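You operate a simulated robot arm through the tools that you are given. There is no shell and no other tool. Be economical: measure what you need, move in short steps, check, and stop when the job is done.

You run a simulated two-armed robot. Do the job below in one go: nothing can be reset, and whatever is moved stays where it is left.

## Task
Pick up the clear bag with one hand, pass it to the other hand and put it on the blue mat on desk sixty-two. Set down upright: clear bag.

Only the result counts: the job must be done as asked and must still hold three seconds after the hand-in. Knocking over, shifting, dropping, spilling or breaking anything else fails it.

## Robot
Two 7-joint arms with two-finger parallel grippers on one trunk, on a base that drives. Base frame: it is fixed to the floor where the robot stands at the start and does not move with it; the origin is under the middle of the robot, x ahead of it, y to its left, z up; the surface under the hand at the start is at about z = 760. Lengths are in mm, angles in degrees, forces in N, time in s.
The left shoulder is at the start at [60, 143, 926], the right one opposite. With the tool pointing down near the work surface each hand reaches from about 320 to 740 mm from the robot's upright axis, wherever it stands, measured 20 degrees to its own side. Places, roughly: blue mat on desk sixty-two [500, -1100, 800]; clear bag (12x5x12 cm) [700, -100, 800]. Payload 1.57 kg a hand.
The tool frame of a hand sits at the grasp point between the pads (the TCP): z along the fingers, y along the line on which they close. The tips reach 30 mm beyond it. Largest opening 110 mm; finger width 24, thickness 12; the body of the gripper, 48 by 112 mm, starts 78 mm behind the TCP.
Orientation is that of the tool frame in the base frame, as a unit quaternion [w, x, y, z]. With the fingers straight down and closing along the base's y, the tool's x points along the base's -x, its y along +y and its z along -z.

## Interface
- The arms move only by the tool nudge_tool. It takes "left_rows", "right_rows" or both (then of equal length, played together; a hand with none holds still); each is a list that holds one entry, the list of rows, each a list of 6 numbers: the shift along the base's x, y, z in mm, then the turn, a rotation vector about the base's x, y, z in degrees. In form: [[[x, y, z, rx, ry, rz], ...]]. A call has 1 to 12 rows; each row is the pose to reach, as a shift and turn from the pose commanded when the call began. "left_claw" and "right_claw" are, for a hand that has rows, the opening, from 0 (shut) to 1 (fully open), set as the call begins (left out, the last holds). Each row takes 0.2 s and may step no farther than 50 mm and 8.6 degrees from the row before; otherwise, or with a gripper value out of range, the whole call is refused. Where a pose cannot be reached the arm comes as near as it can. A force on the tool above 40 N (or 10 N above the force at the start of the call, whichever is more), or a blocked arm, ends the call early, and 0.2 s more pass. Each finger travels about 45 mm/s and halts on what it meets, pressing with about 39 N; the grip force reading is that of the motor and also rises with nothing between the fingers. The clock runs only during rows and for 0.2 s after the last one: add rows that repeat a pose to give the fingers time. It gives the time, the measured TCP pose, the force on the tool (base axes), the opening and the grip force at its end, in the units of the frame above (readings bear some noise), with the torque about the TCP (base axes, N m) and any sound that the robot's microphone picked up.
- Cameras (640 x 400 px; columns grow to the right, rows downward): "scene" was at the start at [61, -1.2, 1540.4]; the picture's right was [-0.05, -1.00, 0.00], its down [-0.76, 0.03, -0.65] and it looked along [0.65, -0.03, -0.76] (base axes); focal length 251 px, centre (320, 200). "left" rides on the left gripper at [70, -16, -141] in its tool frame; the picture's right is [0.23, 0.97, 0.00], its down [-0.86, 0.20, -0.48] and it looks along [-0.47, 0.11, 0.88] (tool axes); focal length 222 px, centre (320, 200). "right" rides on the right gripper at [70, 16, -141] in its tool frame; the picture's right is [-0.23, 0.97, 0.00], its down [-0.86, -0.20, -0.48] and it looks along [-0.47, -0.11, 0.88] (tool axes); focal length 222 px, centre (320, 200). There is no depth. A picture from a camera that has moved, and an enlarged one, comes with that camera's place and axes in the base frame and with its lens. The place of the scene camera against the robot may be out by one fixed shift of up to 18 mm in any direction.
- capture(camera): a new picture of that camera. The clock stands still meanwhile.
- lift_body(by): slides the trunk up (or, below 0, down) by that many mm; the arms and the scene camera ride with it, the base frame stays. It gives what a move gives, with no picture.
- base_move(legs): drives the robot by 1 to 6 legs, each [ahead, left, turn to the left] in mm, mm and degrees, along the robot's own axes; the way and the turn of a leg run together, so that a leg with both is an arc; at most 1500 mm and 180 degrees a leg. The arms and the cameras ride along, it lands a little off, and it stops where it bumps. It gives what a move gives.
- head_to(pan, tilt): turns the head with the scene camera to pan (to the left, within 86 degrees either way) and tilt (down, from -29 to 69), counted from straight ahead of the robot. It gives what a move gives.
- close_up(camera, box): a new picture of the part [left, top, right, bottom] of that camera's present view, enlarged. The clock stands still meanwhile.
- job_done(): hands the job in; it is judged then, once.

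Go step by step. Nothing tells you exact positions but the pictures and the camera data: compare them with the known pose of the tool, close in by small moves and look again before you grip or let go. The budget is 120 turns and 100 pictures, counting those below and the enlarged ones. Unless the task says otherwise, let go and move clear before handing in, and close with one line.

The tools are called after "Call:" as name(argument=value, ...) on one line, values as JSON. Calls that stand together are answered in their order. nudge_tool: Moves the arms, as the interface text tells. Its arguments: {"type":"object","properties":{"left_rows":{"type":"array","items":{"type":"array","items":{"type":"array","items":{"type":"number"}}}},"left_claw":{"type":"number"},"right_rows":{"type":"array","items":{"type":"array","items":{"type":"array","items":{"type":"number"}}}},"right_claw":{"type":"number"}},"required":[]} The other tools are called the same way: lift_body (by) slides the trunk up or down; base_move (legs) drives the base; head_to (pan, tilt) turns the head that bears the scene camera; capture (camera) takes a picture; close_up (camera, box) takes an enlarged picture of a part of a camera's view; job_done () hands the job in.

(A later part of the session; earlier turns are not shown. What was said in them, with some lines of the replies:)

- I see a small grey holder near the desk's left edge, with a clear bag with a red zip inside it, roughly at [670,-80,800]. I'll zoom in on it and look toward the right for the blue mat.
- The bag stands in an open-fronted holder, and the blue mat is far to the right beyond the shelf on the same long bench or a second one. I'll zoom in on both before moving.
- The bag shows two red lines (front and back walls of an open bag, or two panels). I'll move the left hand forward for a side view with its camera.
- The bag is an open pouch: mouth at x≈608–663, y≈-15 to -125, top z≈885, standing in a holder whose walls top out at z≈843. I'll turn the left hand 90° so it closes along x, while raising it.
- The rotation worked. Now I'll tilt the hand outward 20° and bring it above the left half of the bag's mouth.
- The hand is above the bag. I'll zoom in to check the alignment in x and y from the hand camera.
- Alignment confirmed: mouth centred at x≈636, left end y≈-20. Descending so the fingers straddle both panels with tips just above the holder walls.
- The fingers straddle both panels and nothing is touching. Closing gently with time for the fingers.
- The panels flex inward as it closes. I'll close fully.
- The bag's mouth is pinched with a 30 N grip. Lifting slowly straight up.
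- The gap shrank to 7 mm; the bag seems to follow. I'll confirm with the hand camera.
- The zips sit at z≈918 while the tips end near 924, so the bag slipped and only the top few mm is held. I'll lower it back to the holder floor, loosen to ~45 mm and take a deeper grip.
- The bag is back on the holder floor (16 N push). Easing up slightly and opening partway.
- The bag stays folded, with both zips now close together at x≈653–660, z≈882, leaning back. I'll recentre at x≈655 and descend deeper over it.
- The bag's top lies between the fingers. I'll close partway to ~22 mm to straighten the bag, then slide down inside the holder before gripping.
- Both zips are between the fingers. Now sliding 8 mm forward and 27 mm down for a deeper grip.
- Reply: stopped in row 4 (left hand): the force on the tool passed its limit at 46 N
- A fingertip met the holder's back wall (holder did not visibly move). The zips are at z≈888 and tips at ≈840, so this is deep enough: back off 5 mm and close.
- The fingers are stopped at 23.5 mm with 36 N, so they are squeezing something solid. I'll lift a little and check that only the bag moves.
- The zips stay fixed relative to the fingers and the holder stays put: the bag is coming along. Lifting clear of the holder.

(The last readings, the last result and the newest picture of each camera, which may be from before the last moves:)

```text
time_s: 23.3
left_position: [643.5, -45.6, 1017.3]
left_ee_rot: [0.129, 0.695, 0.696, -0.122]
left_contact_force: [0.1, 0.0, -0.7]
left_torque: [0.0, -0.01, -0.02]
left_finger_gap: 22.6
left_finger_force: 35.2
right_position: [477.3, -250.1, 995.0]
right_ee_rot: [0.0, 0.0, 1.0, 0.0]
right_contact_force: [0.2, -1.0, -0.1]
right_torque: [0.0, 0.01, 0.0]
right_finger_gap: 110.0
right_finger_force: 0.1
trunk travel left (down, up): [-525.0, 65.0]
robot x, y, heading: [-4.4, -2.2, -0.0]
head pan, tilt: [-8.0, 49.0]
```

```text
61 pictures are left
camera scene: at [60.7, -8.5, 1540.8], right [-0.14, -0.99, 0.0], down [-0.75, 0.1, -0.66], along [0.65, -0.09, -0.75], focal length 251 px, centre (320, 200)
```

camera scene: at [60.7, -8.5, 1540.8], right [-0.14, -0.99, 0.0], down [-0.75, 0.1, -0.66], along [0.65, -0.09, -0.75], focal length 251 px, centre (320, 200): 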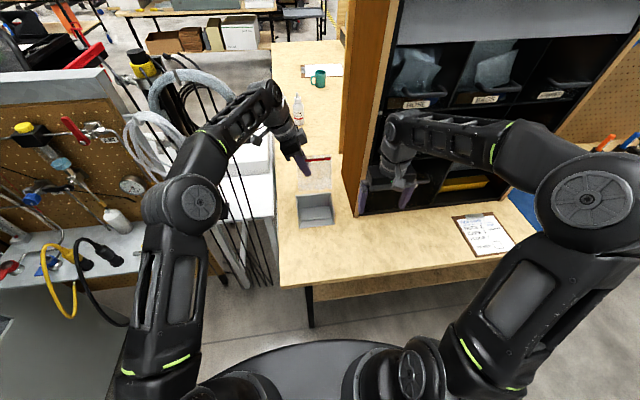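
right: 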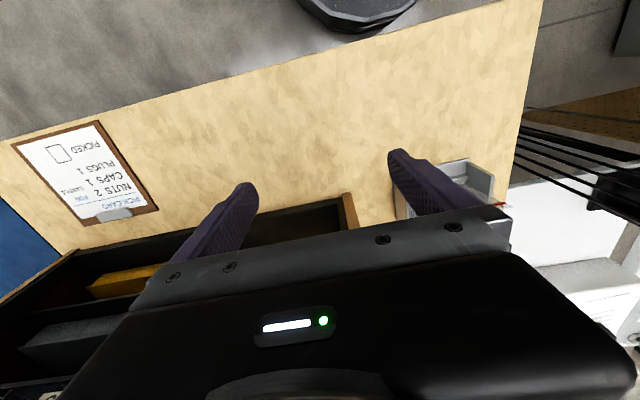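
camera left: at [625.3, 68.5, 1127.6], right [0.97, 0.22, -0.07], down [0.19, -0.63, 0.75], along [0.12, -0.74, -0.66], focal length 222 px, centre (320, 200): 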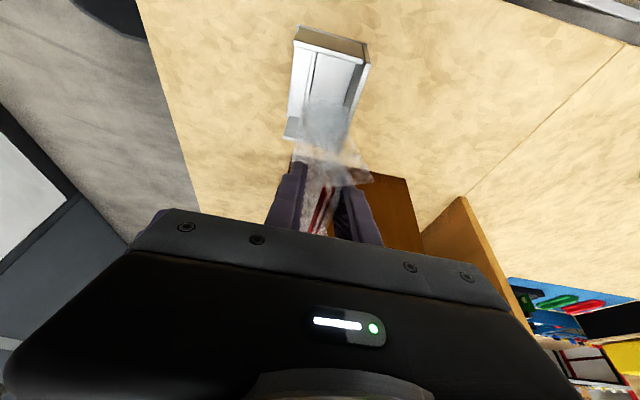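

The bag is out of the holder and hanging well. I'll draw it back to open space while turning the right hand 90° the mirror way.

Call:
nudge_tool(left_rows=[[[-10, 2, 2, 0, 0, 0], [-25, 5, 4, 0, 0, 0], [-42, 8, 6, 0, 0, 0], [-60, 12, 8, 0, 0, 0], [-78, 15, 10, 0, 0, 0], [-96, 20, 12, 0, 0, 0], [-114, 25, 14, 0, 0, 0], [-132, 30, 16, 0, 0, 0], [-150, 35, 18, 0, 0, 0], [-168, 38, 20, 0, 0, 0], [-183, 40, 20, 0, 0, 0], [-190, 40, 20, 0, 0, 0]]], right_rows=[[[0, 0, 3, 0, 0, 8.2], [0, 0, 6, 0, 0, 16.4], [0, 0, 9, 0, 0, 24.6], [0, 0, 12, 0, 0, 32.8], [0, 0, 15, 0, 0, 41], [0, 0, 18, 0, 0, 49.2], [0, 0, 21, 0, 0, 57.4], [0, 0, 24, 0, 0, 65.6], [0, 0, 27, 0, 0, 73.8], [0, 0, 30, 0, 0, 82], [0, 0, 30, 0, 0, 90], [0, 0, 30, 0, 0, 90]]])

Call:
nudge_tool(right_rows=[[[-4, -3, 5, 7, 0, 0], [-8, -6, 10, 14, 0, 0], [-14, -10, 15, 20, 0, 0], [-20, -10, 20, 25, 0, 0], [-20, -10, 20, 25, 0, 0]]])

Call:
capture(camera="scene")

Call:
capture(camera="right")

```text
time_s: 25.9
left_position: [453.5, -5.1, 1039.6]
left_ee_rot: [0.129, 0.695, 0.696, -0.122]
left_contact_force: [0.6, 0.3, -1.3]
left_torque: [-0.01, 0.03, -0.02]
left_finger_gap: 22.8
left_finger_force: 35.5
right_position: [477.5, -251.2, 1026.0]
right_ee_rot: [0.0, 0.708, -0.706, -0.001]
right_contact_force: [0.7, -1.2, -0.3]
right_torque: [0.0, 0.02, 0.0]
right_finger_gap: 109.9
right_finger_force: 0.0
trunk travel left (down, up): [-525.0, 65.0]
robot x, y, heading: [1.4, 0.1, -0.2]
head pan, tilt: [-8.0, 49.0]
```

```text
time_s: 27.1
left_position: [453.4, -5.4, 1040.4]
left_ee_rot: [0.128, 0.695, 0.697, -0.122]
left_contact_force: [0.1, -0.3, 0.3]
left_torque: [0.06, 0.01, -0.01]
left_finger_gap: 22.5
left_finger_force: 35.1
right_position: [458.7, -257.6, 1045.9]
right_ee_rot: [-0.154, 0.69, -0.69, -0.154]
right_contact_force: [-0.5, -0.6, 0.3]
right_torque: [0.02, 0.01, -0.03]
right_finger_gap: 110.0
right_finger_force: 0.1
trunk travel left (down, up): [-525.0, 65.0]
robot x, y, heading: [-0.0, 3.4, 0.0]
head pan, tilt: [-8.0, 49.0]
```

```text
60 pictures are left
camera scene: at [60.5, -8.4, 1540.8], right [-0.14, -0.99, 0.0], down [-0.75, 0.1, -0.66], along [0.65, -0.09, -0.75], focal length 251 px, centre (320, 200)
```

scene: 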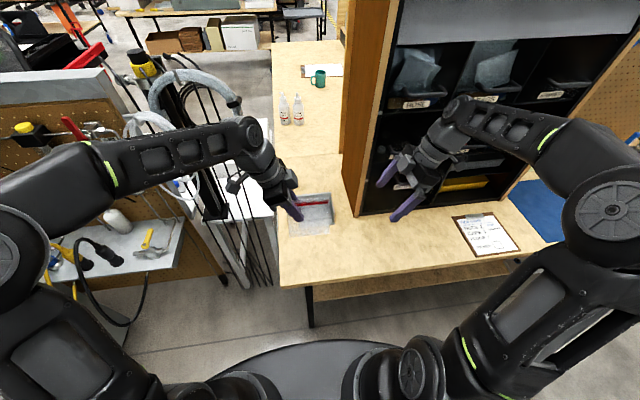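

```text
59 pictures are left
camera right: at [442.0, -380.3, 1146.0], right [-0.97, 0.21, 0.1], down [0.2, 0.57, 0.8], along [0.11, 0.79, -0.6], focal length 222 px, centre (320, 200)
```

right: 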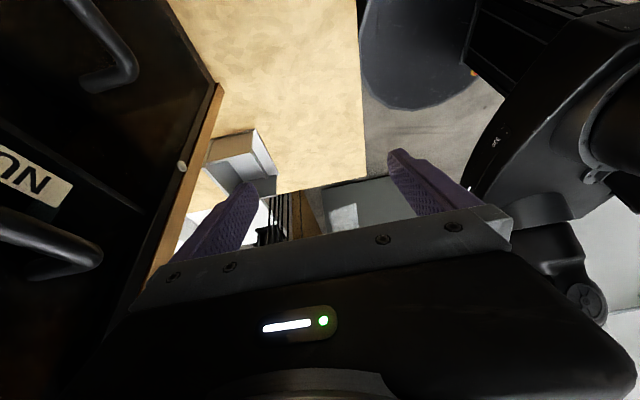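

Both hands are in place. I'll zoom onto the hanging bag to locate its free right half.

Call:
close_up(camera="scene", box=[240, 160, 368, 240])

Call:
close_up(camera="left", box=[180, 50, 460, 250])

```text
5.00 times, centred on (304, 200) of scene
camera zoom: at [60.5, -8.4, 1540.8], right [-0.14, -0.99, 0.0], down [-0.75, 0.1, -0.66], along [0.65, -0.09, -0.75], focal length 1253 px, centre (400, 200)
```

zoom: 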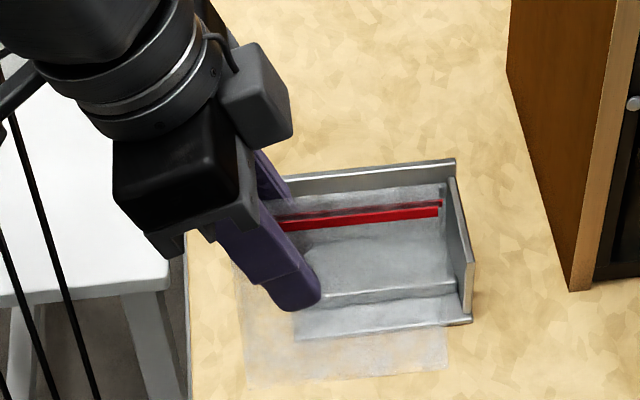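

```text
2.00 times, centred on (320, 150) of left
camera zoom: at [436.7, 108.7, 1148.4], right [0.97, 0.22, -0.07], down [0.19, -0.63, 0.75], along [0.12, -0.74, -0.66], focal length 444 px, centre (320, 300)
```

zoom: 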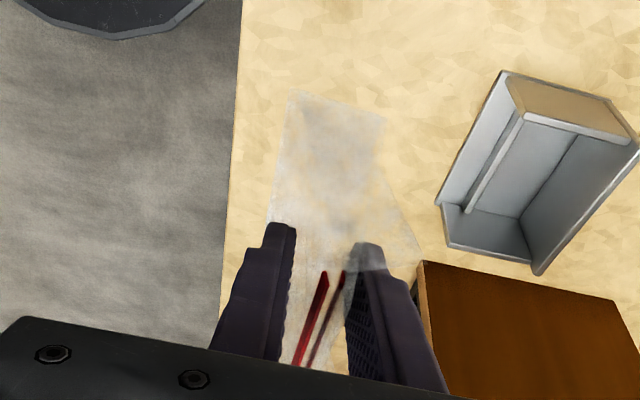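

The zip's right end is at y≈-83, z≈1056. I'll move the open right hand in along +y so its fingers straddle the free right part, stopping slightly short for a check.

Call:
nudge_tool(right_rows=[[[-5, 25, -3, 0, 0, 0], [-5, 50, -3, 0, 0, 0], [-5, 75, -3, 0, 0, 0], [-5, 100, -3, 0, 0, 0], [-5, 125, -3, 0, 0, 0], [-5, 145, -3, 0, 0, 0], [-5, 165, -3, 0, 0, 0], [-5, 175, -3, 0, 0, 0], [-5, 175, -3, 0, 0, 0]]])

Call:
capture(camera="right")

Call:
close_up(camera="scene", box=[220, 140, 412, 260])

```text
time_s: 29.1
left_position: [453.0, -4.7, 1038.9]
left_ee_rot: [0.128, 0.695, 0.697, -0.122]
left_contact_force: [0.4, 0.4, -0.8]
left_torque: [-0.03, 0.0, -0.01]
left_finger_gap: 22.3
left_finger_force: 34.9
right_position: [452.5, -83.8, 1043.4]
right_ee_rot: [0.154, -0.69, 0.69, 0.154]
right_contact_force: [-0.4, 1.2, -0.1]
right_torque: [-0.01, 0.03, -0.02]
right_finger_gap: 110.2
right_finger_force: 0.1
trunk travel left (down, up): [-525.0, 65.0]
robot x, y, heading: [0.6, 4.2, -0.0]
head pan, tilt: [-8.0, 49.0]
```

```text
56 pictures are left
camera right: at [435.6, -205.7, 1143.0], right [-0.97, 0.21, 0.1], down [0.2, 0.57, 0.8], along [0.11, 0.79, -0.6], focal length 222 px, centre (320, 200)
```

right: 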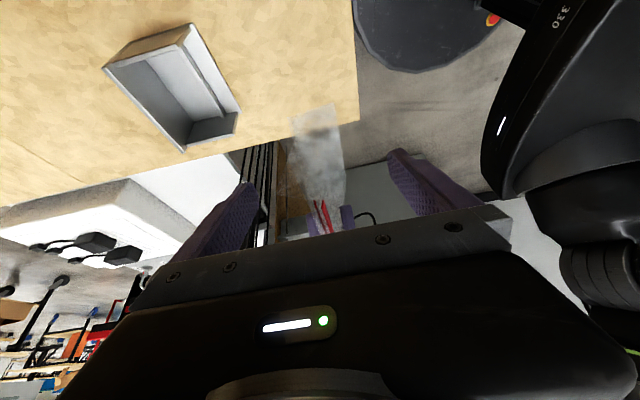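

```text
3.33 times, centred on (316, 200) of scene
camera zoom: at [60.5, -8.5, 1540.8], right [-0.14, -0.99, 0.0], down [-0.75, 0.1, -0.66], along [0.65, -0.09, -0.75], focal length 835 px, centre (333, 200)
```

zoom: 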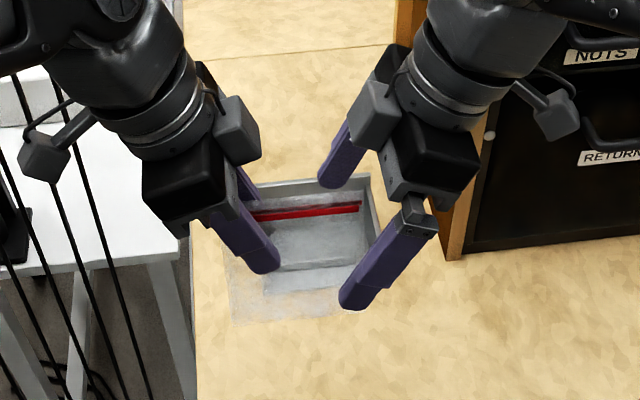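

Alignment looks good. Moving the final 18 mm and closing the right hand.

Call:
nudge_tool(right_rows=[[[0, 9, -3, 0, 0, 0], [0, 18, -6, 0, 0, 0], [0, 18, -6, 0, 0, 0]]])

Call:
nudge_tool(right_rows=[[[0, 0, 0, 0, 0, 0], [0, 0, 0, 0, 0, 0], [0, 0, 0, 0, 0, 0], [0, 0, 0, 0, 0, 0], [0, 0, 0, 0, 0, 0], [0, 0, 0, 0, 0, 0], [0, 0, 0, 0, 0, 0], [0, 0, 0, 0, 0, 0]]], right_claw=0.0)

Call:
close_up(camera="right", box=[180, 80, 460, 280])

Call:
close_up(camera="scene", box=[220, 140, 412, 260])

```text
time_s: 29.9
left_position: [453.6, -5.2, 1039.4]
left_ee_rot: [0.128, 0.695, 0.696, -0.122]
left_contact_force: [-0.4, 1.0, -0.2]
left_torque: [0.01, -0.02, 0.01]
left_finger_gap: 22.2
left_finger_force: 34.9
right_position: [452.2, -67.1, 1037.3]
right_ee_rot: [-0.153, 0.69, -0.69, -0.154]
right_contact_force: [-0.5, 0.2, -0.4]
right_torque: [0.0, 0.0, -0.03]
right_finger_gap: 110.0
right_finger_force: 0.1
trunk travel left (down, up): [-525.0, 65.0]
robot x, y, heading: [0.6, 2.2, 0.1]
head pan, tilt: [-8.0, 49.0]
```

```text
time_s: 31.7
left_position: [454.4, -4.6, 1038.6]
left_ee_rot: [0.128, 0.696, 0.696, -0.122]
left_contact_force: [-3.0, 0.7, 1.9]
left_torque: [-0.05, 0.11, -0.1]
left_finger_gap: 20.8
left_finger_force: 34.5
right_position: [453.3, -66.5, 1037.6]
right_ee_rot: [0.154, -0.69, 0.69, 0.154]
right_contact_force: [3.5, 0.0, -1.9]
right_torque: [-0.06, -0.13, -0.15]
right_finger_gap: 21.9
right_finger_force: 34.8
trunk travel left (down, up): [-525.0, 65.0]
robot x, y, heading: [-1.5, 1.2, -0.0]
head pan, tilt: [-8.0, 49.0]
```

```text
2.00 times, centred on (320, 180) of right
camera zoom: at [436.4, -188.5, 1137.8], right [-0.97, 0.21, 0.1], down [0.2, 0.57, 0.8], along [0.11, 0.79, -0.6], focal length 444 px, centre (320, 240)
```

zoom: 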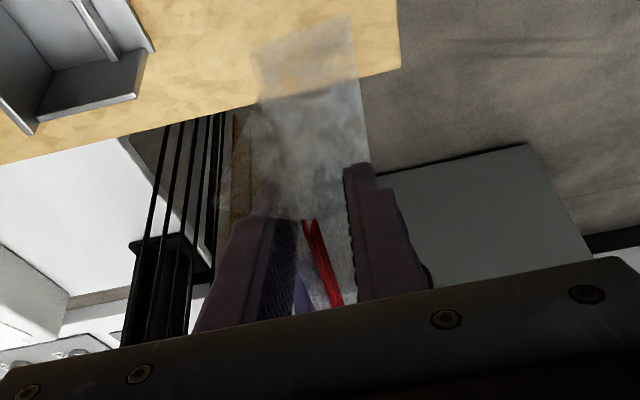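

```text
3.33 times, centred on (316, 200) of scene
camera zoom: at [60.5, -8.4, 1540.8], right [-0.14, -0.99, 0.0], down [-0.75, 0.1, -0.66], along [0.65, -0.09, -0.75], focal length 835 px, centre (333, 200)
```

zoom: 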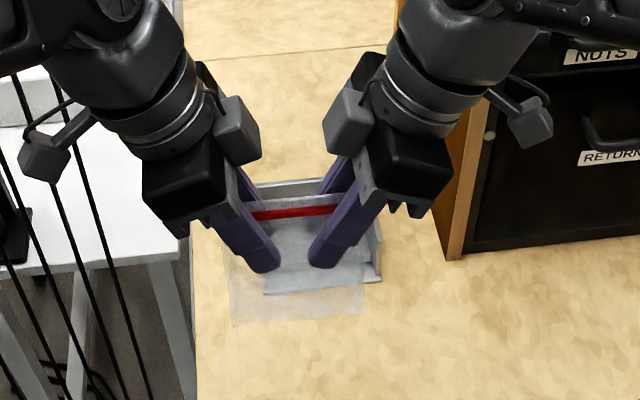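

Both hands hold the bag at about 35 N. Now I'll open the left hand in place, then back it out along its tilt.

Call:
nudge_tool(left_rows=[[[0, 0, 0, 0, 0, 0], [0, 0, 0, 0, 0, 0], [0, 0, 0, 0, 0, 0], [0, 0, 0, 0, 0, 0], [0, 0, 0, 0, 0, 0], [0, 0, 0, 0, 0, 0]]], left_claw=1.0)

Call:
nudge_tool(left_rows=[[[0, 15, 8, 0, 0, 0], [0, 35, 15, 0, 0, 0], [0, 60, 25, 0, 0, 0], [0, 90, 35, 0, 0, 0], [0, 120, 40, 0, 0, 0], [0, 150, 40, 0, 0, 0], [0, 180, 40, 0, 0, 0], [0, 180, 40, 0, 0, 0]]])

Call:
close_up(camera="scene", box=[220, 140, 412, 260])

Call:
close_up(camera="right", box=[180, 80, 460, 280])

```text
time_s: 33.1
left_position: [453.4, -5.1, 1039.4]
left_ee_rot: [0.129, 0.695, 0.697, -0.122]
left_contact_force: [-0.1, -0.2, -0.2]
left_torque: [-0.01, 0.01, 0.0]
left_finger_gap: 110.2
left_finger_force: 0.0
right_position: [452.6, -66.6, 1038.1]
right_ee_rot: [-0.154, 0.69, -0.69, -0.154]
right_contact_force: [0.5, 0.7, -0.2]
right_torque: [-0.05, -0.06, -0.05]
right_finger_gap: 24.0
right_finger_force: 36.4
trunk travel left (down, up): [-525.0, 65.0]
robot x, y, heading: [-1.1, 1.5, -0.3]
head pan, tilt: [-8.0, 49.0]
```

```text
time_s: 34.9
left_position: [454.7, 175.8, 1083.6]
left_ee_rot: [0.129, 0.694, 0.697, -0.122]
left_contact_force: [-0.1, 0.6, 0.4]
left_torque: [-0.02, 0.01, -0.01]
left_finger_gap: 110.0
left_finger_force: 0.0
right_position: [453.0, -65.7, 1037.2]
right_ee_rot: [0.153, -0.69, 0.691, 0.153]
right_contact_force: [-0.3, 0.1, 0.6]
right_torque: [-0.03, -0.04, -0.02]
right_finger_gap: 23.5
right_finger_force: 35.8
trunk travel left (down, up): [-525.0, 65.0]
robot x, y, heading: [-2.0, 0.8, -0.1]
head pan, tilt: [-8.0, 49.0]
```

```text
3.33 times, centred on (316, 200) of scene
camera zoom: at [60.6, -8.6, 1540.8], right [-0.14, -0.99, 0.0], down [-0.75, 0.1, -0.66], along [0.65, -0.09, -0.75], focal length 835 px, centre (333, 200)
```

zoom: 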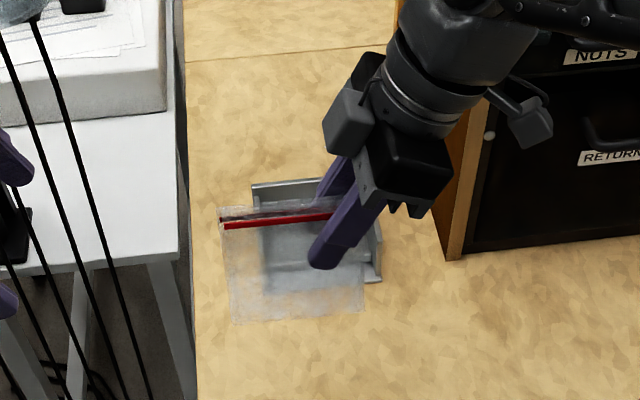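

```text
2.00 times, centred on (320, 180) of right
camera zoom: at [436.3, -188.6, 1137.7], right [-0.97, 0.21, 0.1], down [0.2, 0.57, 0.8], along [0.11, 0.79, -0.6], focal length 444 px, centre (320, 240)
```

zoom: 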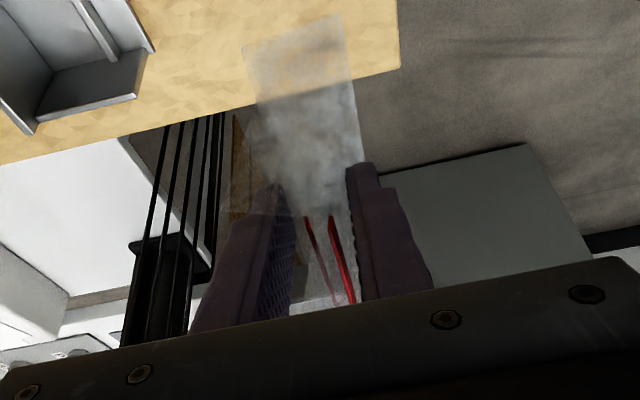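

The right hand now holds the bag alone, securely. I'll pull it back slightly and drive sideways to the right toward the mat, in two steps.

Call:
nudge_tool(right_rows=[[[-15, 0, 2, 0, 0, 0], [-30, 0, 4, 0, 0, 0], [-45, 0, 6, 0, 0, 0], [-55, 0, 8, 0, 0, 0], [-55, 0, 8, 0, 0, 0]]])

Call:
head_to(pan=-70, tilt=35)

Call:
base_move(legs=[[0, -450, 0]])

Call:
capture(camera="scene")

```text
time_s: 36.1
left_position: [453.5, 174.7, 1081.4]
left_ee_rot: [0.129, 0.695, 0.697, -0.122]
left_contact_force: [0.5, -0.1, 0.3]
left_torque: [0.0, 0.01, -0.02]
left_finger_gap: 110.0
left_finger_force: 0.0
right_position: [395.1, -66.9, 1045.5]
right_ee_rot: [0.154, -0.69, 0.691, 0.154]
right_contact_force: [1.1, 0.7, -0.1]
right_torque: [-0.02, -0.03, -0.02]
right_finger_gap: 23.5
right_finger_force: 36.2
trunk travel left (down, up): [-525.0, 65.0]
robot x, y, heading: [-1.7, -0.2, 0.1]
head pan, tilt: [-8.0, 49.0]
```

```text
time_s: 37.4
left_position: [454.4, 173.9, 1083.1]
left_ee_rot: [0.128, 0.696, 0.696, -0.122]
left_contact_force: [0.0, -0.2, 0.1]
left_torque: [0.0, 0.01, 0.01]
left_finger_gap: 110.1
left_finger_force: 0.1
right_position: [395.0, -67.4, 1046.0]
right_ee_rot: [0.154, -0.69, 0.69, 0.154]
right_contact_force: [-0.1, -0.2, -0.6]
right_torque: [0.0, -0.05, -0.04]
right_finger_gap: 23.9
right_finger_force: 36.1
trunk travel left (down, up): [-525.0, 65.0]
robot x, y, heading: [0.5, -1.3, 0.1]
head pan, tilt: [-70.0, 35.0]
```

```text
time_s: 40.1
left_position: [453.4, -264.2, 1081.8]
left_ee_rot: [0.128, 0.692, 0.7, -0.121]
left_contact_force: [-1.0, -0.1, 0.4]
left_torque: [-0.02, -0.02, 0.01]
left_finger_gap: 110.2
left_finger_force: 0.1
right_position: [398.2, -506.5, 1044.4]
right_ee_rot: [-0.152, 0.693, -0.687, -0.154]
right_contact_force: [-0.4, 1.0, -0.1]
right_torque: [0.02, 0.02, 0.01]
right_finger_gap: 23.5
right_finger_force: 35.6
trunk travel left (down, up): [-525.0, 65.0]
robot x, y, heading: [3.9, -440.9, 0.7]
head pan, tilt: [-70.0, 35.0]
```

```text
50 pictures are left
camera scene: at [16.5, -524.7, 1561.1], right [-0.94, -0.35, 0.0], down [-0.2, 0.54, -0.82], along [0.29, -0.77, -0.57], focal length 251 px, centre (320, 200)
```

scene: 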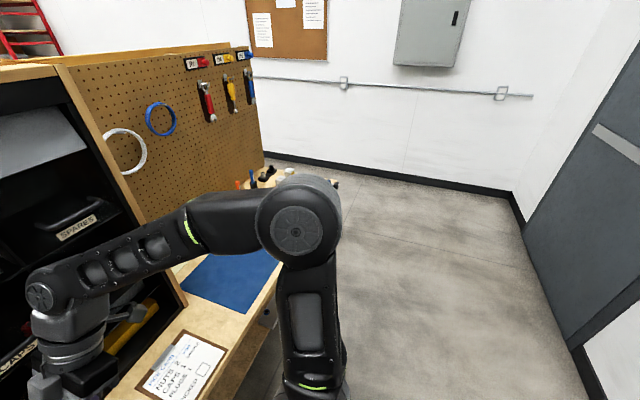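

The path is clear and the mat is visible ahead on the right. Driving another 500 mm right.

Call:
base_move(legs=[[0, -500, -0.7]])

Call:
head_to(pan=-15, tilt=52)

Call:
capture(camera="scene")

```text
time_s: 43.0
left_position: [458.5, -755.1, 1081.4]
left_ee_rot: [0.127, 0.695, 0.697, -0.121]
left_contact_force: [0.2, -0.2, 0.6]
left_torque: [0.0, 0.01, 0.02]
left_finger_gap: 110.1
left_finger_force: 0.0
right_position: [400.7, -997.8, 1046.2]
right_ee_rot: [-0.154, 0.691, -0.69, -0.153]
right_contact_force: [-0.1, -0.3, -0.3]
right_torque: [-0.02, 0.08, 0.03]
right_finger_gap: 23.3
right_finger_force: 35.3
trunk travel left (down, up): [-525.0, 65.0]
robot x, y, heading: [4.4, -929.4, 0.1]
head pan, tilt: [-70.0, 35.0]
```

```text
time_s: 44.3
left_position: [457.8, -754.9, 1081.7]
left_ee_rot: [0.128, 0.695, 0.696, -0.123]
left_contact_force: [-0.5, 0.3, 0.2]
left_torque: [-0.04, 0.01, -0.01]
left_finger_gap: 110.1
left_finger_force: 0.0
right_position: [401.6, -997.2, 1045.5]
right_ee_rot: [-0.153, 0.691, -0.69, -0.154]
right_contact_force: [-0.1, -0.3, -0.6]
right_torque: [0.02, 0.08, 0.03]
right_finger_gap: 23.4
right_finger_force: 35.3
trunk travel left (down, up): [-525.0, 65.0]
robot x, y, heading: [4.2, -928.2, -0.1]
head pan, tilt: [-15.0, 52.0]
```

```text
49 pictures are left
camera scene: at [61.1, -948.4, 1536.8], right [-0.26, -0.97, 0.0], down [-0.76, 0.2, -0.62], along [0.59, -0.16, -0.79], focal length 251 px, centre (320, 200)
```

scene: 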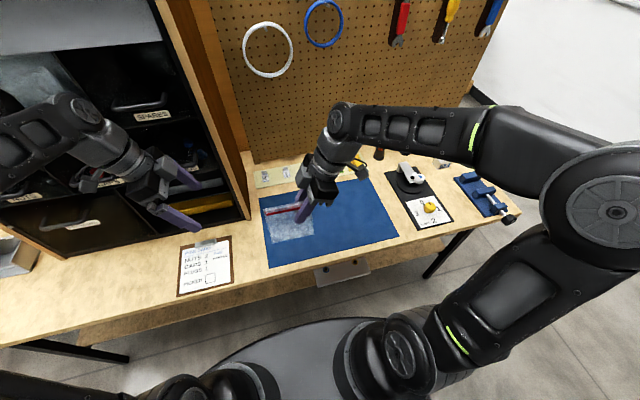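

The mat spans roughly x 405–695, y -1319 to -875, and the bag is over its near-left part. I'll carry the bag to above its middle and lower it partway.

Call:
nudge_tool(right_rows=[[[15, -12, 0, 0, 0, 0], [35, -30, 0, 0, 0, 0], [55, -48, 0, 0, 0, 0], [75, -66, 0, 0, 0, 0], [95, -84, 0, 0, 0, 0], [112, -100, 0, 0, 0, 0], [128, -115, -10, 0, 0, 0], [138, -125, -30, 0, 0, 0], [138, -127, -55, 0, 0, 0], [138, -127, -80, 0, 0, 0], [138, -127, -100, 0, 0, 0], [138, -127, -110, 0, 0, 0]]])

Call:
capture(camera="scene")

Call:
capture(camera="right")

```text
time_s: 46.9
left_position: [459.4, -755.0, 1082.6]
left_ee_rot: [0.129, 0.695, 0.697, -0.122]
left_contact_force: [-0.4, 0.4, -0.2]
left_torque: [-0.01, 0.0, 0.0]
left_finger_gap: 110.0
left_finger_force: 0.1
right_position: [538.5, -1125.2, 934.2]
right_ee_rot: [-0.154, 0.691, -0.689, -0.154]
right_contact_force: [0.0, 0.1, -0.3]
right_torque: [-0.01, 0.08, 0.05]
right_finger_gap: 22.7
right_finger_force: 35.3
trunk travel left (down, up): [-525.0, 65.0]
robot x, y, heading: [3.9, -931.8, 0.0]
head pan, tilt: [-15.0, 52.0]
```

```text
48 pictures are left
camera scene: at [61.1, -948.3, 1536.8], right [-0.26, -0.97, 0.0], down [-0.76, 0.2, -0.62], along [0.59, -0.16, -0.79], focal length 251 px, centre (320, 200)
```

scene: 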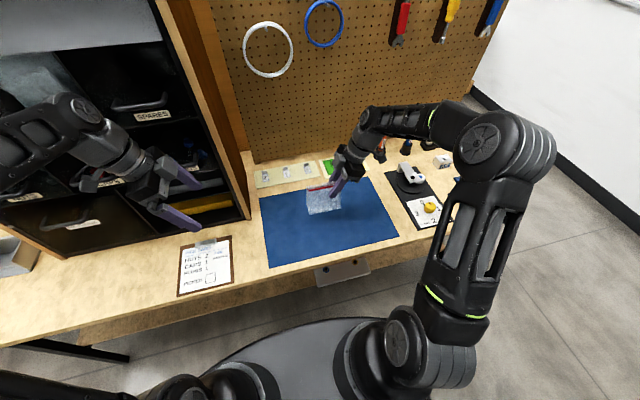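

```text
47 pictures are left
camera right: at [522.5, -1247.0, 1034.8], right [-0.97, 0.2, 0.1], down [0.2, 0.57, 0.8], along [0.11, 0.79, -0.6], focal length 222 px, centre (320, 200)
```

right: 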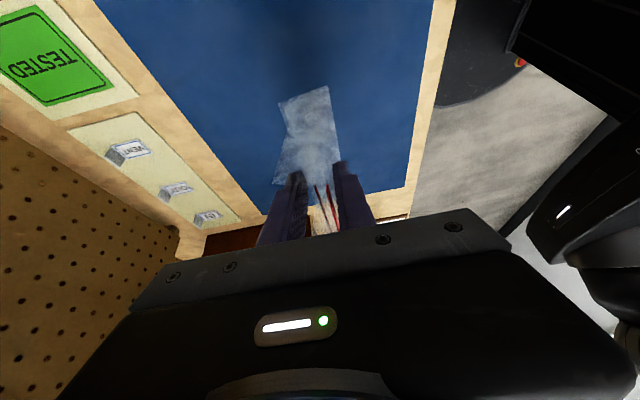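

The bag hangs over the middle of the mat. I'll zoom to check its attitude before lowering.

Call:
close_up(camera="scene", box=[270, 140, 398, 220])

Call:
close_up(camera="right", box=[200, 60, 424, 220])

```text
5.00 times, centred on (334, 180) of scene
camera zoom: at [61.1, -948.3, 1536.8], right [-0.26, -0.97, 0.0], down [-0.76, 0.2, -0.62], along [0.59, -0.16, -0.79], focal length 1253 px, centre (250, 300)
```

zoom: 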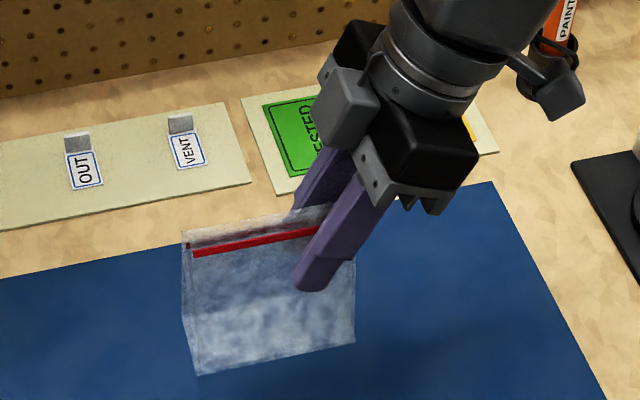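

```text
2.50 times, centred on (312, 140) of right
camera zoom: at [522.5, -1247.0, 1034.8], right [-0.97, 0.2, 0.1], down [0.2, 0.57, 0.8], along [0.11, 0.79, -0.6], focal length 555 px, centre (340, 350)
```

zoom: 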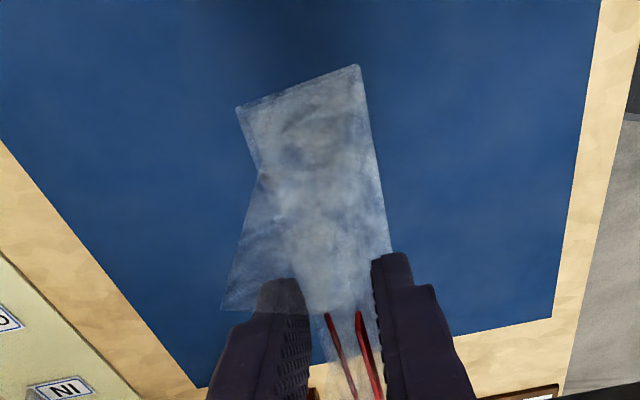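

The bag hangs upright. Lowering in small steps until the bottom touches.

Call:
nudge_tool(right_rows=[[[0, 0, -15, 0, 0, 0], [0, 0, -30, 0, 0, 0], [0, 0, -42, 0, 0, 0], [0, 0, -50, 0, 0, 0], [0, 0, -50, 0, 0, 0]]])

Call:
close_up(camera="scene", box=[270, 150, 398, 230])

```text
time_s: 48.1
left_position: [459.6, -755.5, 1082.8]
left_ee_rot: [0.129, 0.695, 0.697, -0.122]
left_contact_force: [-0.7, 0.8, -0.5]
left_torque: [0.0, -0.04, 0.02]
left_finger_gap: 110.0
left_finger_force: 0.0
right_position: [540.3, -1124.5, 885.6]
right_ee_rot: [-0.154, 0.69, -0.69, -0.154]
right_contact_force: [-0.3, -0.7, -0.6]
right_torque: [0.01, 0.03, 0.01]
right_finger_gap: 22.9
right_finger_force: 35.3
trunk travel left (down, up): [-525.0, 65.0]
robot x, y, heading: [7.3, -930.0, -0.1]
head pan, tilt: [-15.0, 52.0]
```

```text
5.00 times, centred on (334, 190) of scene
camera zoom: at [61.1, -948.3, 1536.8], right [-0.26, -0.97, 0.0], down [-0.76, 0.2, -0.62], along [0.59, -0.16, -0.79], focal length 1253 px, centre (250, 250)
```

zoom: 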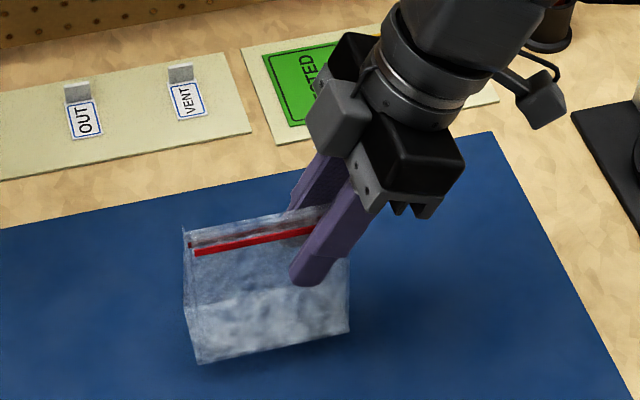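

Call:
nudge_tool(right_rows=[[[0, 0, -4, 0, 0, 0], [0, 0, -8, 0, 0, 0], [0, 0, -11, 0, 0, 0], [0, 0, -14, 0, 0, 0], [0, 0, -14, 0, 0, 0]]])

Call:
close_up(camera="scene", box=[290, 160, 370, 210])

Call:
close_up(camera="right", box=[200, 60, 424, 220])

```text
time_s: 49.3
left_position: [457.9, -754.9, 1081.9]
left_ee_rot: [0.127, 0.695, 0.697, -0.121]
left_contact_force: [0.1, 0.4, 0.3]
left_torque: [0.01, 0.0, 0.02]
left_finger_gap: 109.9
left_finger_force: 0.1
right_position: [537.9, -1124.4, 872.1]
right_ee_rot: [-0.154, 0.691, -0.69, -0.155]
right_contact_force: [-0.3, 0.5, 0.4]
right_torque: [-0.03, -0.06, 0.02]
right_finger_gap: 23.1
right_finger_force: 35.4
trunk travel left (down, up): [-525.0, 65.0]
robot x, y, heading: [1.0, -930.4, 0.2]
head pan, tilt: [-15.0, 52.0]
```

```text
8.00 times, centred on (330, 185) of scene
camera zoom: at [61.1, -948.4, 1536.8], right [-0.26, -0.97, 0.0], down [-0.76, 0.2, -0.62], along [0.59, -0.16, -0.79], focal length 2005 px, centre (240, 320)
```

zoom: 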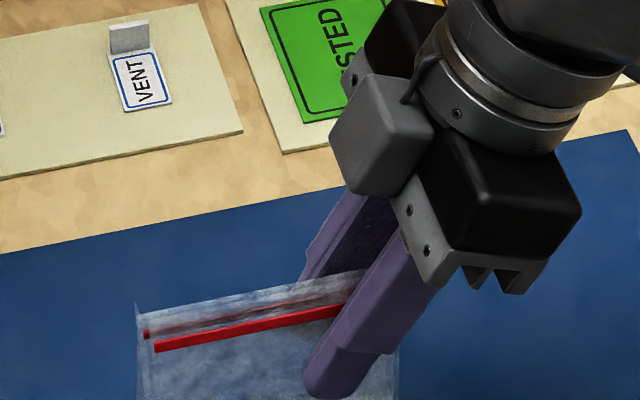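

```text
2.50 times, centred on (312, 140) of right
camera zoom: at [522.5, -1246.9, 971.9], right [-0.97, 0.2, 0.1], down [0.2, 0.57, 0.8], along [0.11, 0.79, -0.6], focal length 555 px, centre (340, 350)
```

zoom: 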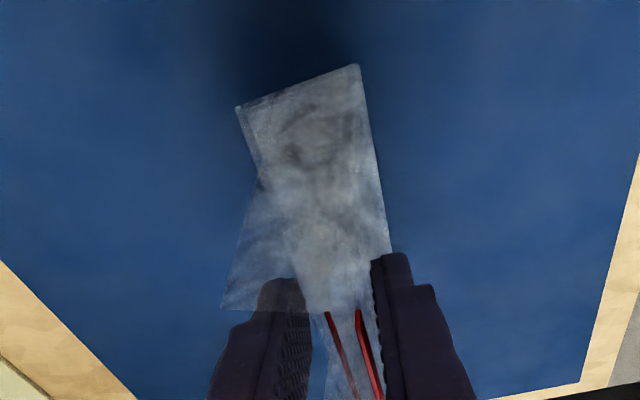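

No contact yet; the bottom appears about 10 mm above the mat. Continuing down in fine steps.

Call:
nudge_tool(right_rows=[[[0, 0, -3, 0, 0, 0], [0, 0, -5, 0, 0, 0], [0, 0, -7, 0, 0, 0], [0, 0, -7, 0, 0, 0]]])

Call:
nudge_tool(right_rows=[[[0, 0, -2, 0, 0, 0], [0, 0, -4, 0, 0, 0], [0, 0, -4, 0, 0, 0]]])

Call:
close_up(camera="right", box=[200, 60, 424, 220])

Call:
close_up(camera="scene", box=[290, 175, 370, 225])

```text
time_s: 50.3
left_position: [459.0, -755.0, 1082.0]
left_ee_rot: [0.128, 0.695, 0.697, -0.121]
left_contact_force: [-0.6, 0.0, 0.0]
left_torque: [-0.03, -0.02, 0.0]
left_finger_gap: 110.4
left_finger_force: 0.0
right_position: [538.7, -1123.9, 864.6]
right_ee_rot: [-0.153, 0.691, -0.69, -0.154]
right_contact_force: [-0.8, -1.0, -0.5]
right_torque: [0.02, 0.06, 0.0]
right_finger_gap: 23.1
right_finger_force: 35.3
trunk travel left (down, up): [-525.0, 65.0]
robot x, y, heading: [4.1, -930.4, 0.1]
head pan, tilt: [-15.0, 52.0]
```

```text
time_s: 51.1
left_position: [457.9, -754.9, 1082.3]
left_ee_rot: [0.129, 0.694, 0.697, -0.122]
left_contact_force: [0.0, -0.3, 0.6]
left_torque: [0.0, 0.01, 0.0]
left_finger_gap: 109.9
left_finger_force: 0.0
right_position: [539.3, -1124.3, 863.2]
right_ee_rot: [-0.156, 0.69, -0.69, -0.152]
right_contact_force: [5.3, -0.9, 10.3]
right_torque: [0.07, -0.6, -0.1]
right_finger_gap: 22.3
right_finger_force: 34.8
trunk travel left (down, up): [-525.0, 65.0]
robot x, y, heading: [2.5, -930.1, 0.1]
head pan, tilt: [-15.0, 52.0]
```

```text
2.50 times, centred on (312, 140) of right
camera zoom: at [522.2, -1246.4, 962.1], right [-0.97, 0.21, 0.09], down [0.2, 0.57, 0.8], along [0.11, 0.79, -0.6], focal length 555 px, centre (340, 350)
```

zoom: 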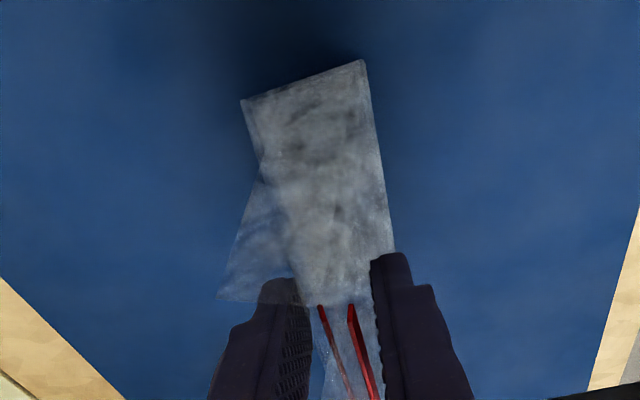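

```text
8.00 times, centred on (330, 200) of scene
camera zoom: at [60.6, -948.2, 1537.0], right [-0.26, -0.97, 0.0], down [-0.76, 0.2, -0.62], along [0.6, -0.16, -0.79], focal length 2005 px, centre (240, 200)
```

zoom: 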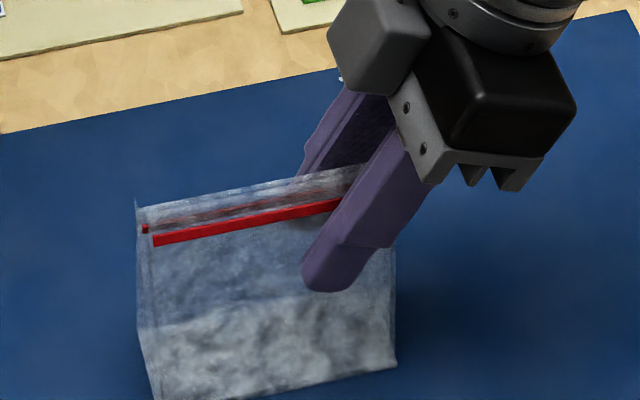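

Contact at ~10 N: the bag stands on the mat. I'll ease up a touch and open only a little, keeping the fingers as guards.

Call:
nudge_tool(right_rows=[[[0, 0, 1, 0, 0, 0], [0, 0, 1, 0, 0, 0]]])

Call:
nudge_tool(right_rows=[[[0, 0, 0, 0, 0, 0], [0, 0, 0, 0, 0, 0], [0, 0, 0, 0, 0, 0], [0, 0, 0, 0, 0, 0]]], right_claw=0.4)

Call:
close_up(camera="right", box=[200, 60, 424, 220])

Call:
close_up(camera="scene", box=[290, 175, 370, 225])

```text
time_s: 51.7
left_position: [457.3, -754.9, 1082.6]
left_ee_rot: [0.129, 0.695, 0.697, -0.121]
left_contact_force: [0.2, -0.2, 0.0]
left_torque: [-0.01, 0.01, 0.01]
left_finger_gap: 110.1
left_finger_force: 0.0
right_position: [538.8, -1123.6, 862.1]
right_ee_rot: [-0.155, 0.69, -0.69, -0.153]
right_contact_force: [4.5, -1.7, 13.4]
right_torque: [0.06, -0.64, -0.11]
right_finger_gap: 22.3
right_finger_force: 35.5
trunk travel left (down, up): [-525.0, 65.0]
robot x, y, heading: [5.3, -931.7, -0.2]
head pan, tilt: [-15.0, 52.0]
```

```text
time_s: 52.7
left_position: [458.5, -755.8, 1081.8]
left_ee_rot: [0.129, 0.694, 0.697, -0.123]
left_contact_force: [-1.0, 0.1, -0.6]
left_torque: [-0.01, -0.01, -0.02]
left_finger_gap: 110.1
left_finger_force: 0.0
right_position: [538.5, -1122.6, 861.1]
right_ee_rot: [-0.154, 0.691, -0.689, -0.154]
right_contact_force: [0.2, -0.4, -0.5]
right_torque: [0.02, 0.04, 0.0]
right_finger_gap: 44.4
right_finger_force: 0.0
trunk travel left (down, up): [-525.0, 65.0]
robot x, y, heading: [8.3, -932.0, 0.1]
head pan, tilt: [-15.0, 52.0]
```

```text
2.50 times, centred on (312, 140) of right
camera zoom: at [521.8, -1246.0, 961.2], right [-0.97, 0.2, 0.1], down [0.2, 0.57, 0.8], along [0.11, 0.79, -0.6], focal length 555 px, centre (340, 350)
```

zoom: 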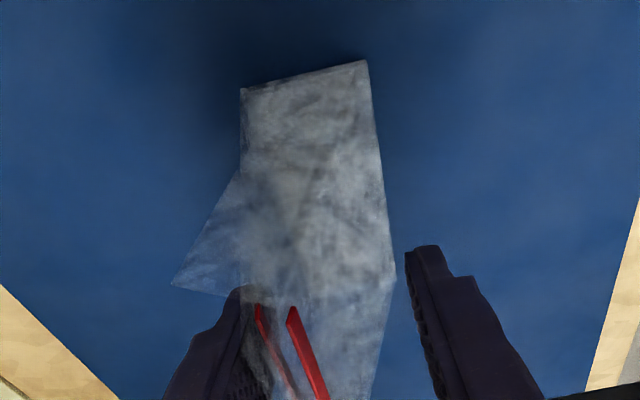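

```text
8.00 times, centred on (330, 200) of scene
camera zoom: at [61.1, -948.3, 1536.8], right [-0.26, -0.97, 0.0], down [-0.76, 0.2, -0.62], along [0.59, -0.16, -0.79], focal length 2005 px, centre (240, 200)
```

zoom: 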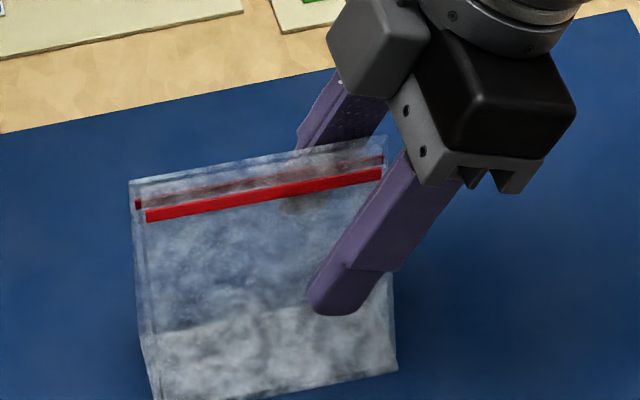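

The bag now stands flat on the mat (bottom x≈514–559) with its mouth leaning slightly toward the back finger. I'll open further and see whether it stands by itself.

Call:
nudge_tool(right_rows=[[[0, 0, 0, 0, 0, 0], [0, 0, 0, 0, 0, 0], [0, 0, 0, 0, 0, 0], [0, 0, 0, 0, 0, 0]]], right_claw=0.6)

Call:
close_up(camera="right", box=[200, 60, 424, 220])

Call:
close_up(camera="scene", box=[290, 175, 370, 225])

```text
time_s: 53.7
left_position: [457.8, -755.2, 1081.3]
left_ee_rot: [0.129, 0.695, 0.697, -0.122]
left_contact_force: [-0.1, -0.6, 0.1]
left_torque: [-0.02, 0.0, -0.02]
left_finger_gap: 110.0
left_finger_force: 0.1
right_position: [536.8, -1124.6, 860.5]
right_ee_rot: [-0.153, 0.691, -0.69, -0.154]
right_contact_force: [-0.3, 0.5, 0.2]
right_torque: [0.04, -0.01, 0.02]
right_finger_gap: 66.1
right_finger_force: 0.0
trunk travel left (down, up): [-525.0, 65.0]
robot x, y, heading: [4.9, -930.7, 0.2]
head pan, tilt: [-15.0, 52.0]
```

```text
2.50 times, centred on (312, 140) of right
camera zoom: at [521.8, -1246.1, 961.2], right [-0.97, 0.2, 0.1], down [0.2, 0.57, 0.8], along [0.11, 0.79, -0.6], focal length 555 px, centre (340, 350)
```

zoom: 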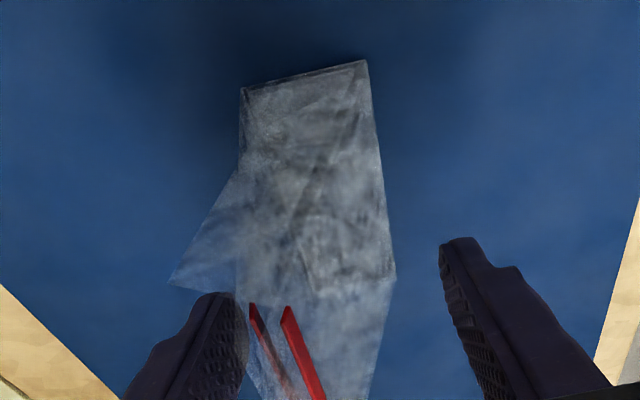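

```text
8.00 times, centred on (330, 200) of scene
camera zoom: at [61.1, -948.4, 1536.8], right [-0.26, -0.97, 0.0], down [-0.76, 0.2, -0.62], along [0.59, -0.16, -0.79], focal length 2005 px, centre (240, 200)
```

zoom: 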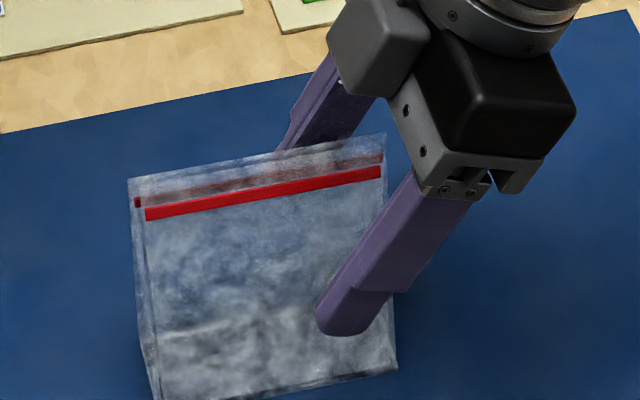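

The bag barely moved: it stands by itself. Opening fully, then checking again.

Call:
nudge_tool(right_rows=[[[0, 0, 0, 0, 0, 0], [0, 0, 0, 0, 0, 0], [0, 0, 0, 0, 0, 0], [0, 0, 0, 0, 0, 0], [0, 0, 0, 0, 0, 0]]], right_claw=1.0)

Call:
close_up(camera="right", box=[160, 60, 464, 260])

Call:
close_up(camera="scene", box=[290, 175, 370, 225])

```text
time_s: 54.9
left_position: [458.8, -755.0, 1081.4]
left_ee_rot: [0.129, 0.695, 0.697, -0.121]
left_contact_force: [0.5, -0.4, 0.4]
left_torque: [-0.01, 0.03, -0.01]
left_finger_gap: 110.1
left_finger_force: 0.1
right_position: [538.1, -1124.6, 860.2]
right_ee_rot: [-0.153, 0.691, -0.689, -0.153]
right_contact_force: [-0.1, 0.7, 0.2]
right_torque: [0.01, 0.01, 0.01]
right_finger_gap: 110.0
right_finger_force: 0.0
trunk travel left (down, up): [-525.0, 65.0]
robot x, y, heading: [1.8, -932.8, 0.1]
head pan, tilt: [-15.0, 52.0]
```

```text
2.00 times, centred on (312, 160) of right
camera zoom: at [521.8, -1246.0, 961.3], right [-0.97, 0.2, 0.1], down [0.2, 0.57, 0.8], along [0.11, 0.79, -0.6], focal length 444 px, centre (336, 280)
```

zoom: 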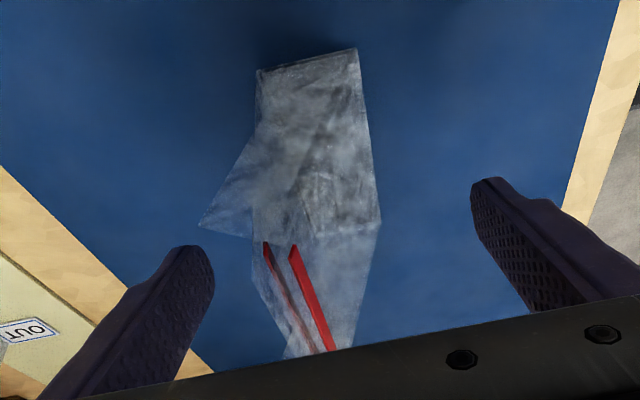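

```text
8.00 times, centred on (330, 200) of scene
camera zoom: at [61.1, -948.3, 1536.8], right [-0.26, -0.97, 0.0], down [-0.76, 0.2, -0.62], along [0.59, -0.16, -0.79], focal length 2005 px, centre (240, 200)
```

zoom: 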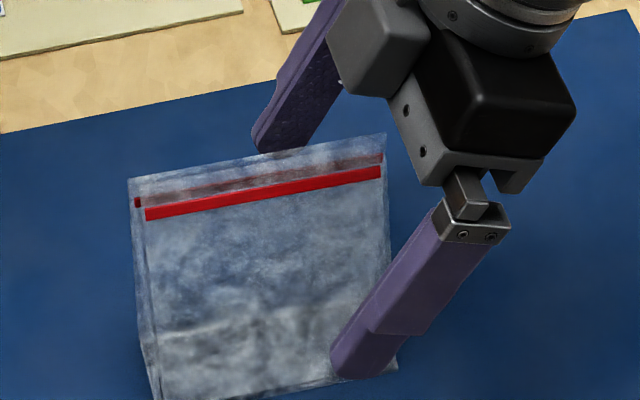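

It stands freely between the open fingers. Withdrawing the right hand up along its own axis.

Call:
nudge_tool(right_rows=[[[0, -6, 12, 0, 0, 0], [0, -16, 32, 0, 0, 0], [0, -30, 60, 0, 0, 0], [0, -48, 95, 0, 0, 0], [-5, -65, 130, 0, 0, 0], [-15, -80, 160, 0, 0, 0], [-40, -90, 185, 0, 0, 0], [-70, -95, 200, 0, 0, 0], [-100, -100, 200, 0, 0, 0], [-100, -100, 200, 0, 0, 0]]])

Call:
capture(camera="scene")

Call:
close_up(camera="scene", box=[270, 155, 398, 235])

```text
time_s: 57.1
left_position: [459.4, -755.2, 1081.5]
left_ee_rot: [0.129, 0.695, 0.697, -0.122]
left_contact_force: [-0.4, 0.0, -0.5]
left_torque: [0.0, 0.0, 0.01]
left_finger_gap: 110.1
left_finger_force: 0.1
right_position: [436.8, -1223.1, 1059.9]
right_ee_rot: [-0.154, 0.691, -0.69, -0.154]
right_contact_force: [-0.8, 0.2, 0.6]
right_torque: [0.01, 0.02, -0.02]
right_finger_gap: 110.1
right_finger_force: 0.1
trunk travel left (down, up): [-525.0, 65.0]
robot x, y, heading: [2.2, -927.7, 0.1]
head pan, tilt: [-15.0, 52.0]
```

```text
33 pictures are left
camera scene: at [61.6, -948.4, 1536.7], right [-0.26, -0.97, 0.0], down [-0.76, 0.2, -0.62], along [0.59, -0.16, -0.79], focal length 251 px, centre (320, 200)
```

scene: 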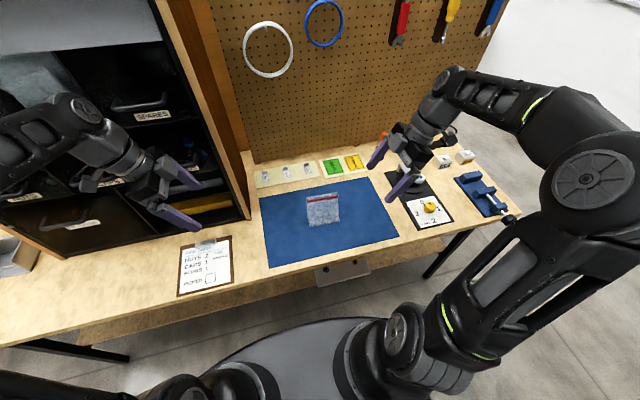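

```text
5.00 times, centred on (334, 195) of scene
camera zoom: at [61.6, -948.4, 1536.7], right [-0.26, -0.97, 0.0], down [-0.76, 0.2, -0.62], along [0.59, -0.16, -0.79], focal length 1253 px, centre (250, 225)
```

zoom: 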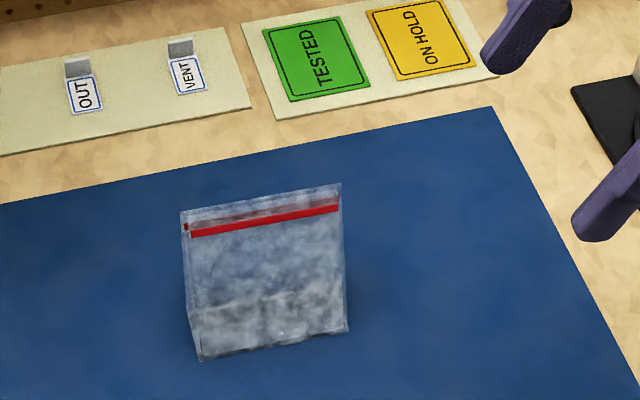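

The bag stands upright by itself on the blue mat, both hands are clear, and nothing else looks disturbed. Handing in.

Call:
job_done()

```text
The job is handed in.
```

The clear bag was picked up with the left hand, passed to the right and set upright on the blue mat. In the last picture before hand-in it was standing on its own, with both hands clear.
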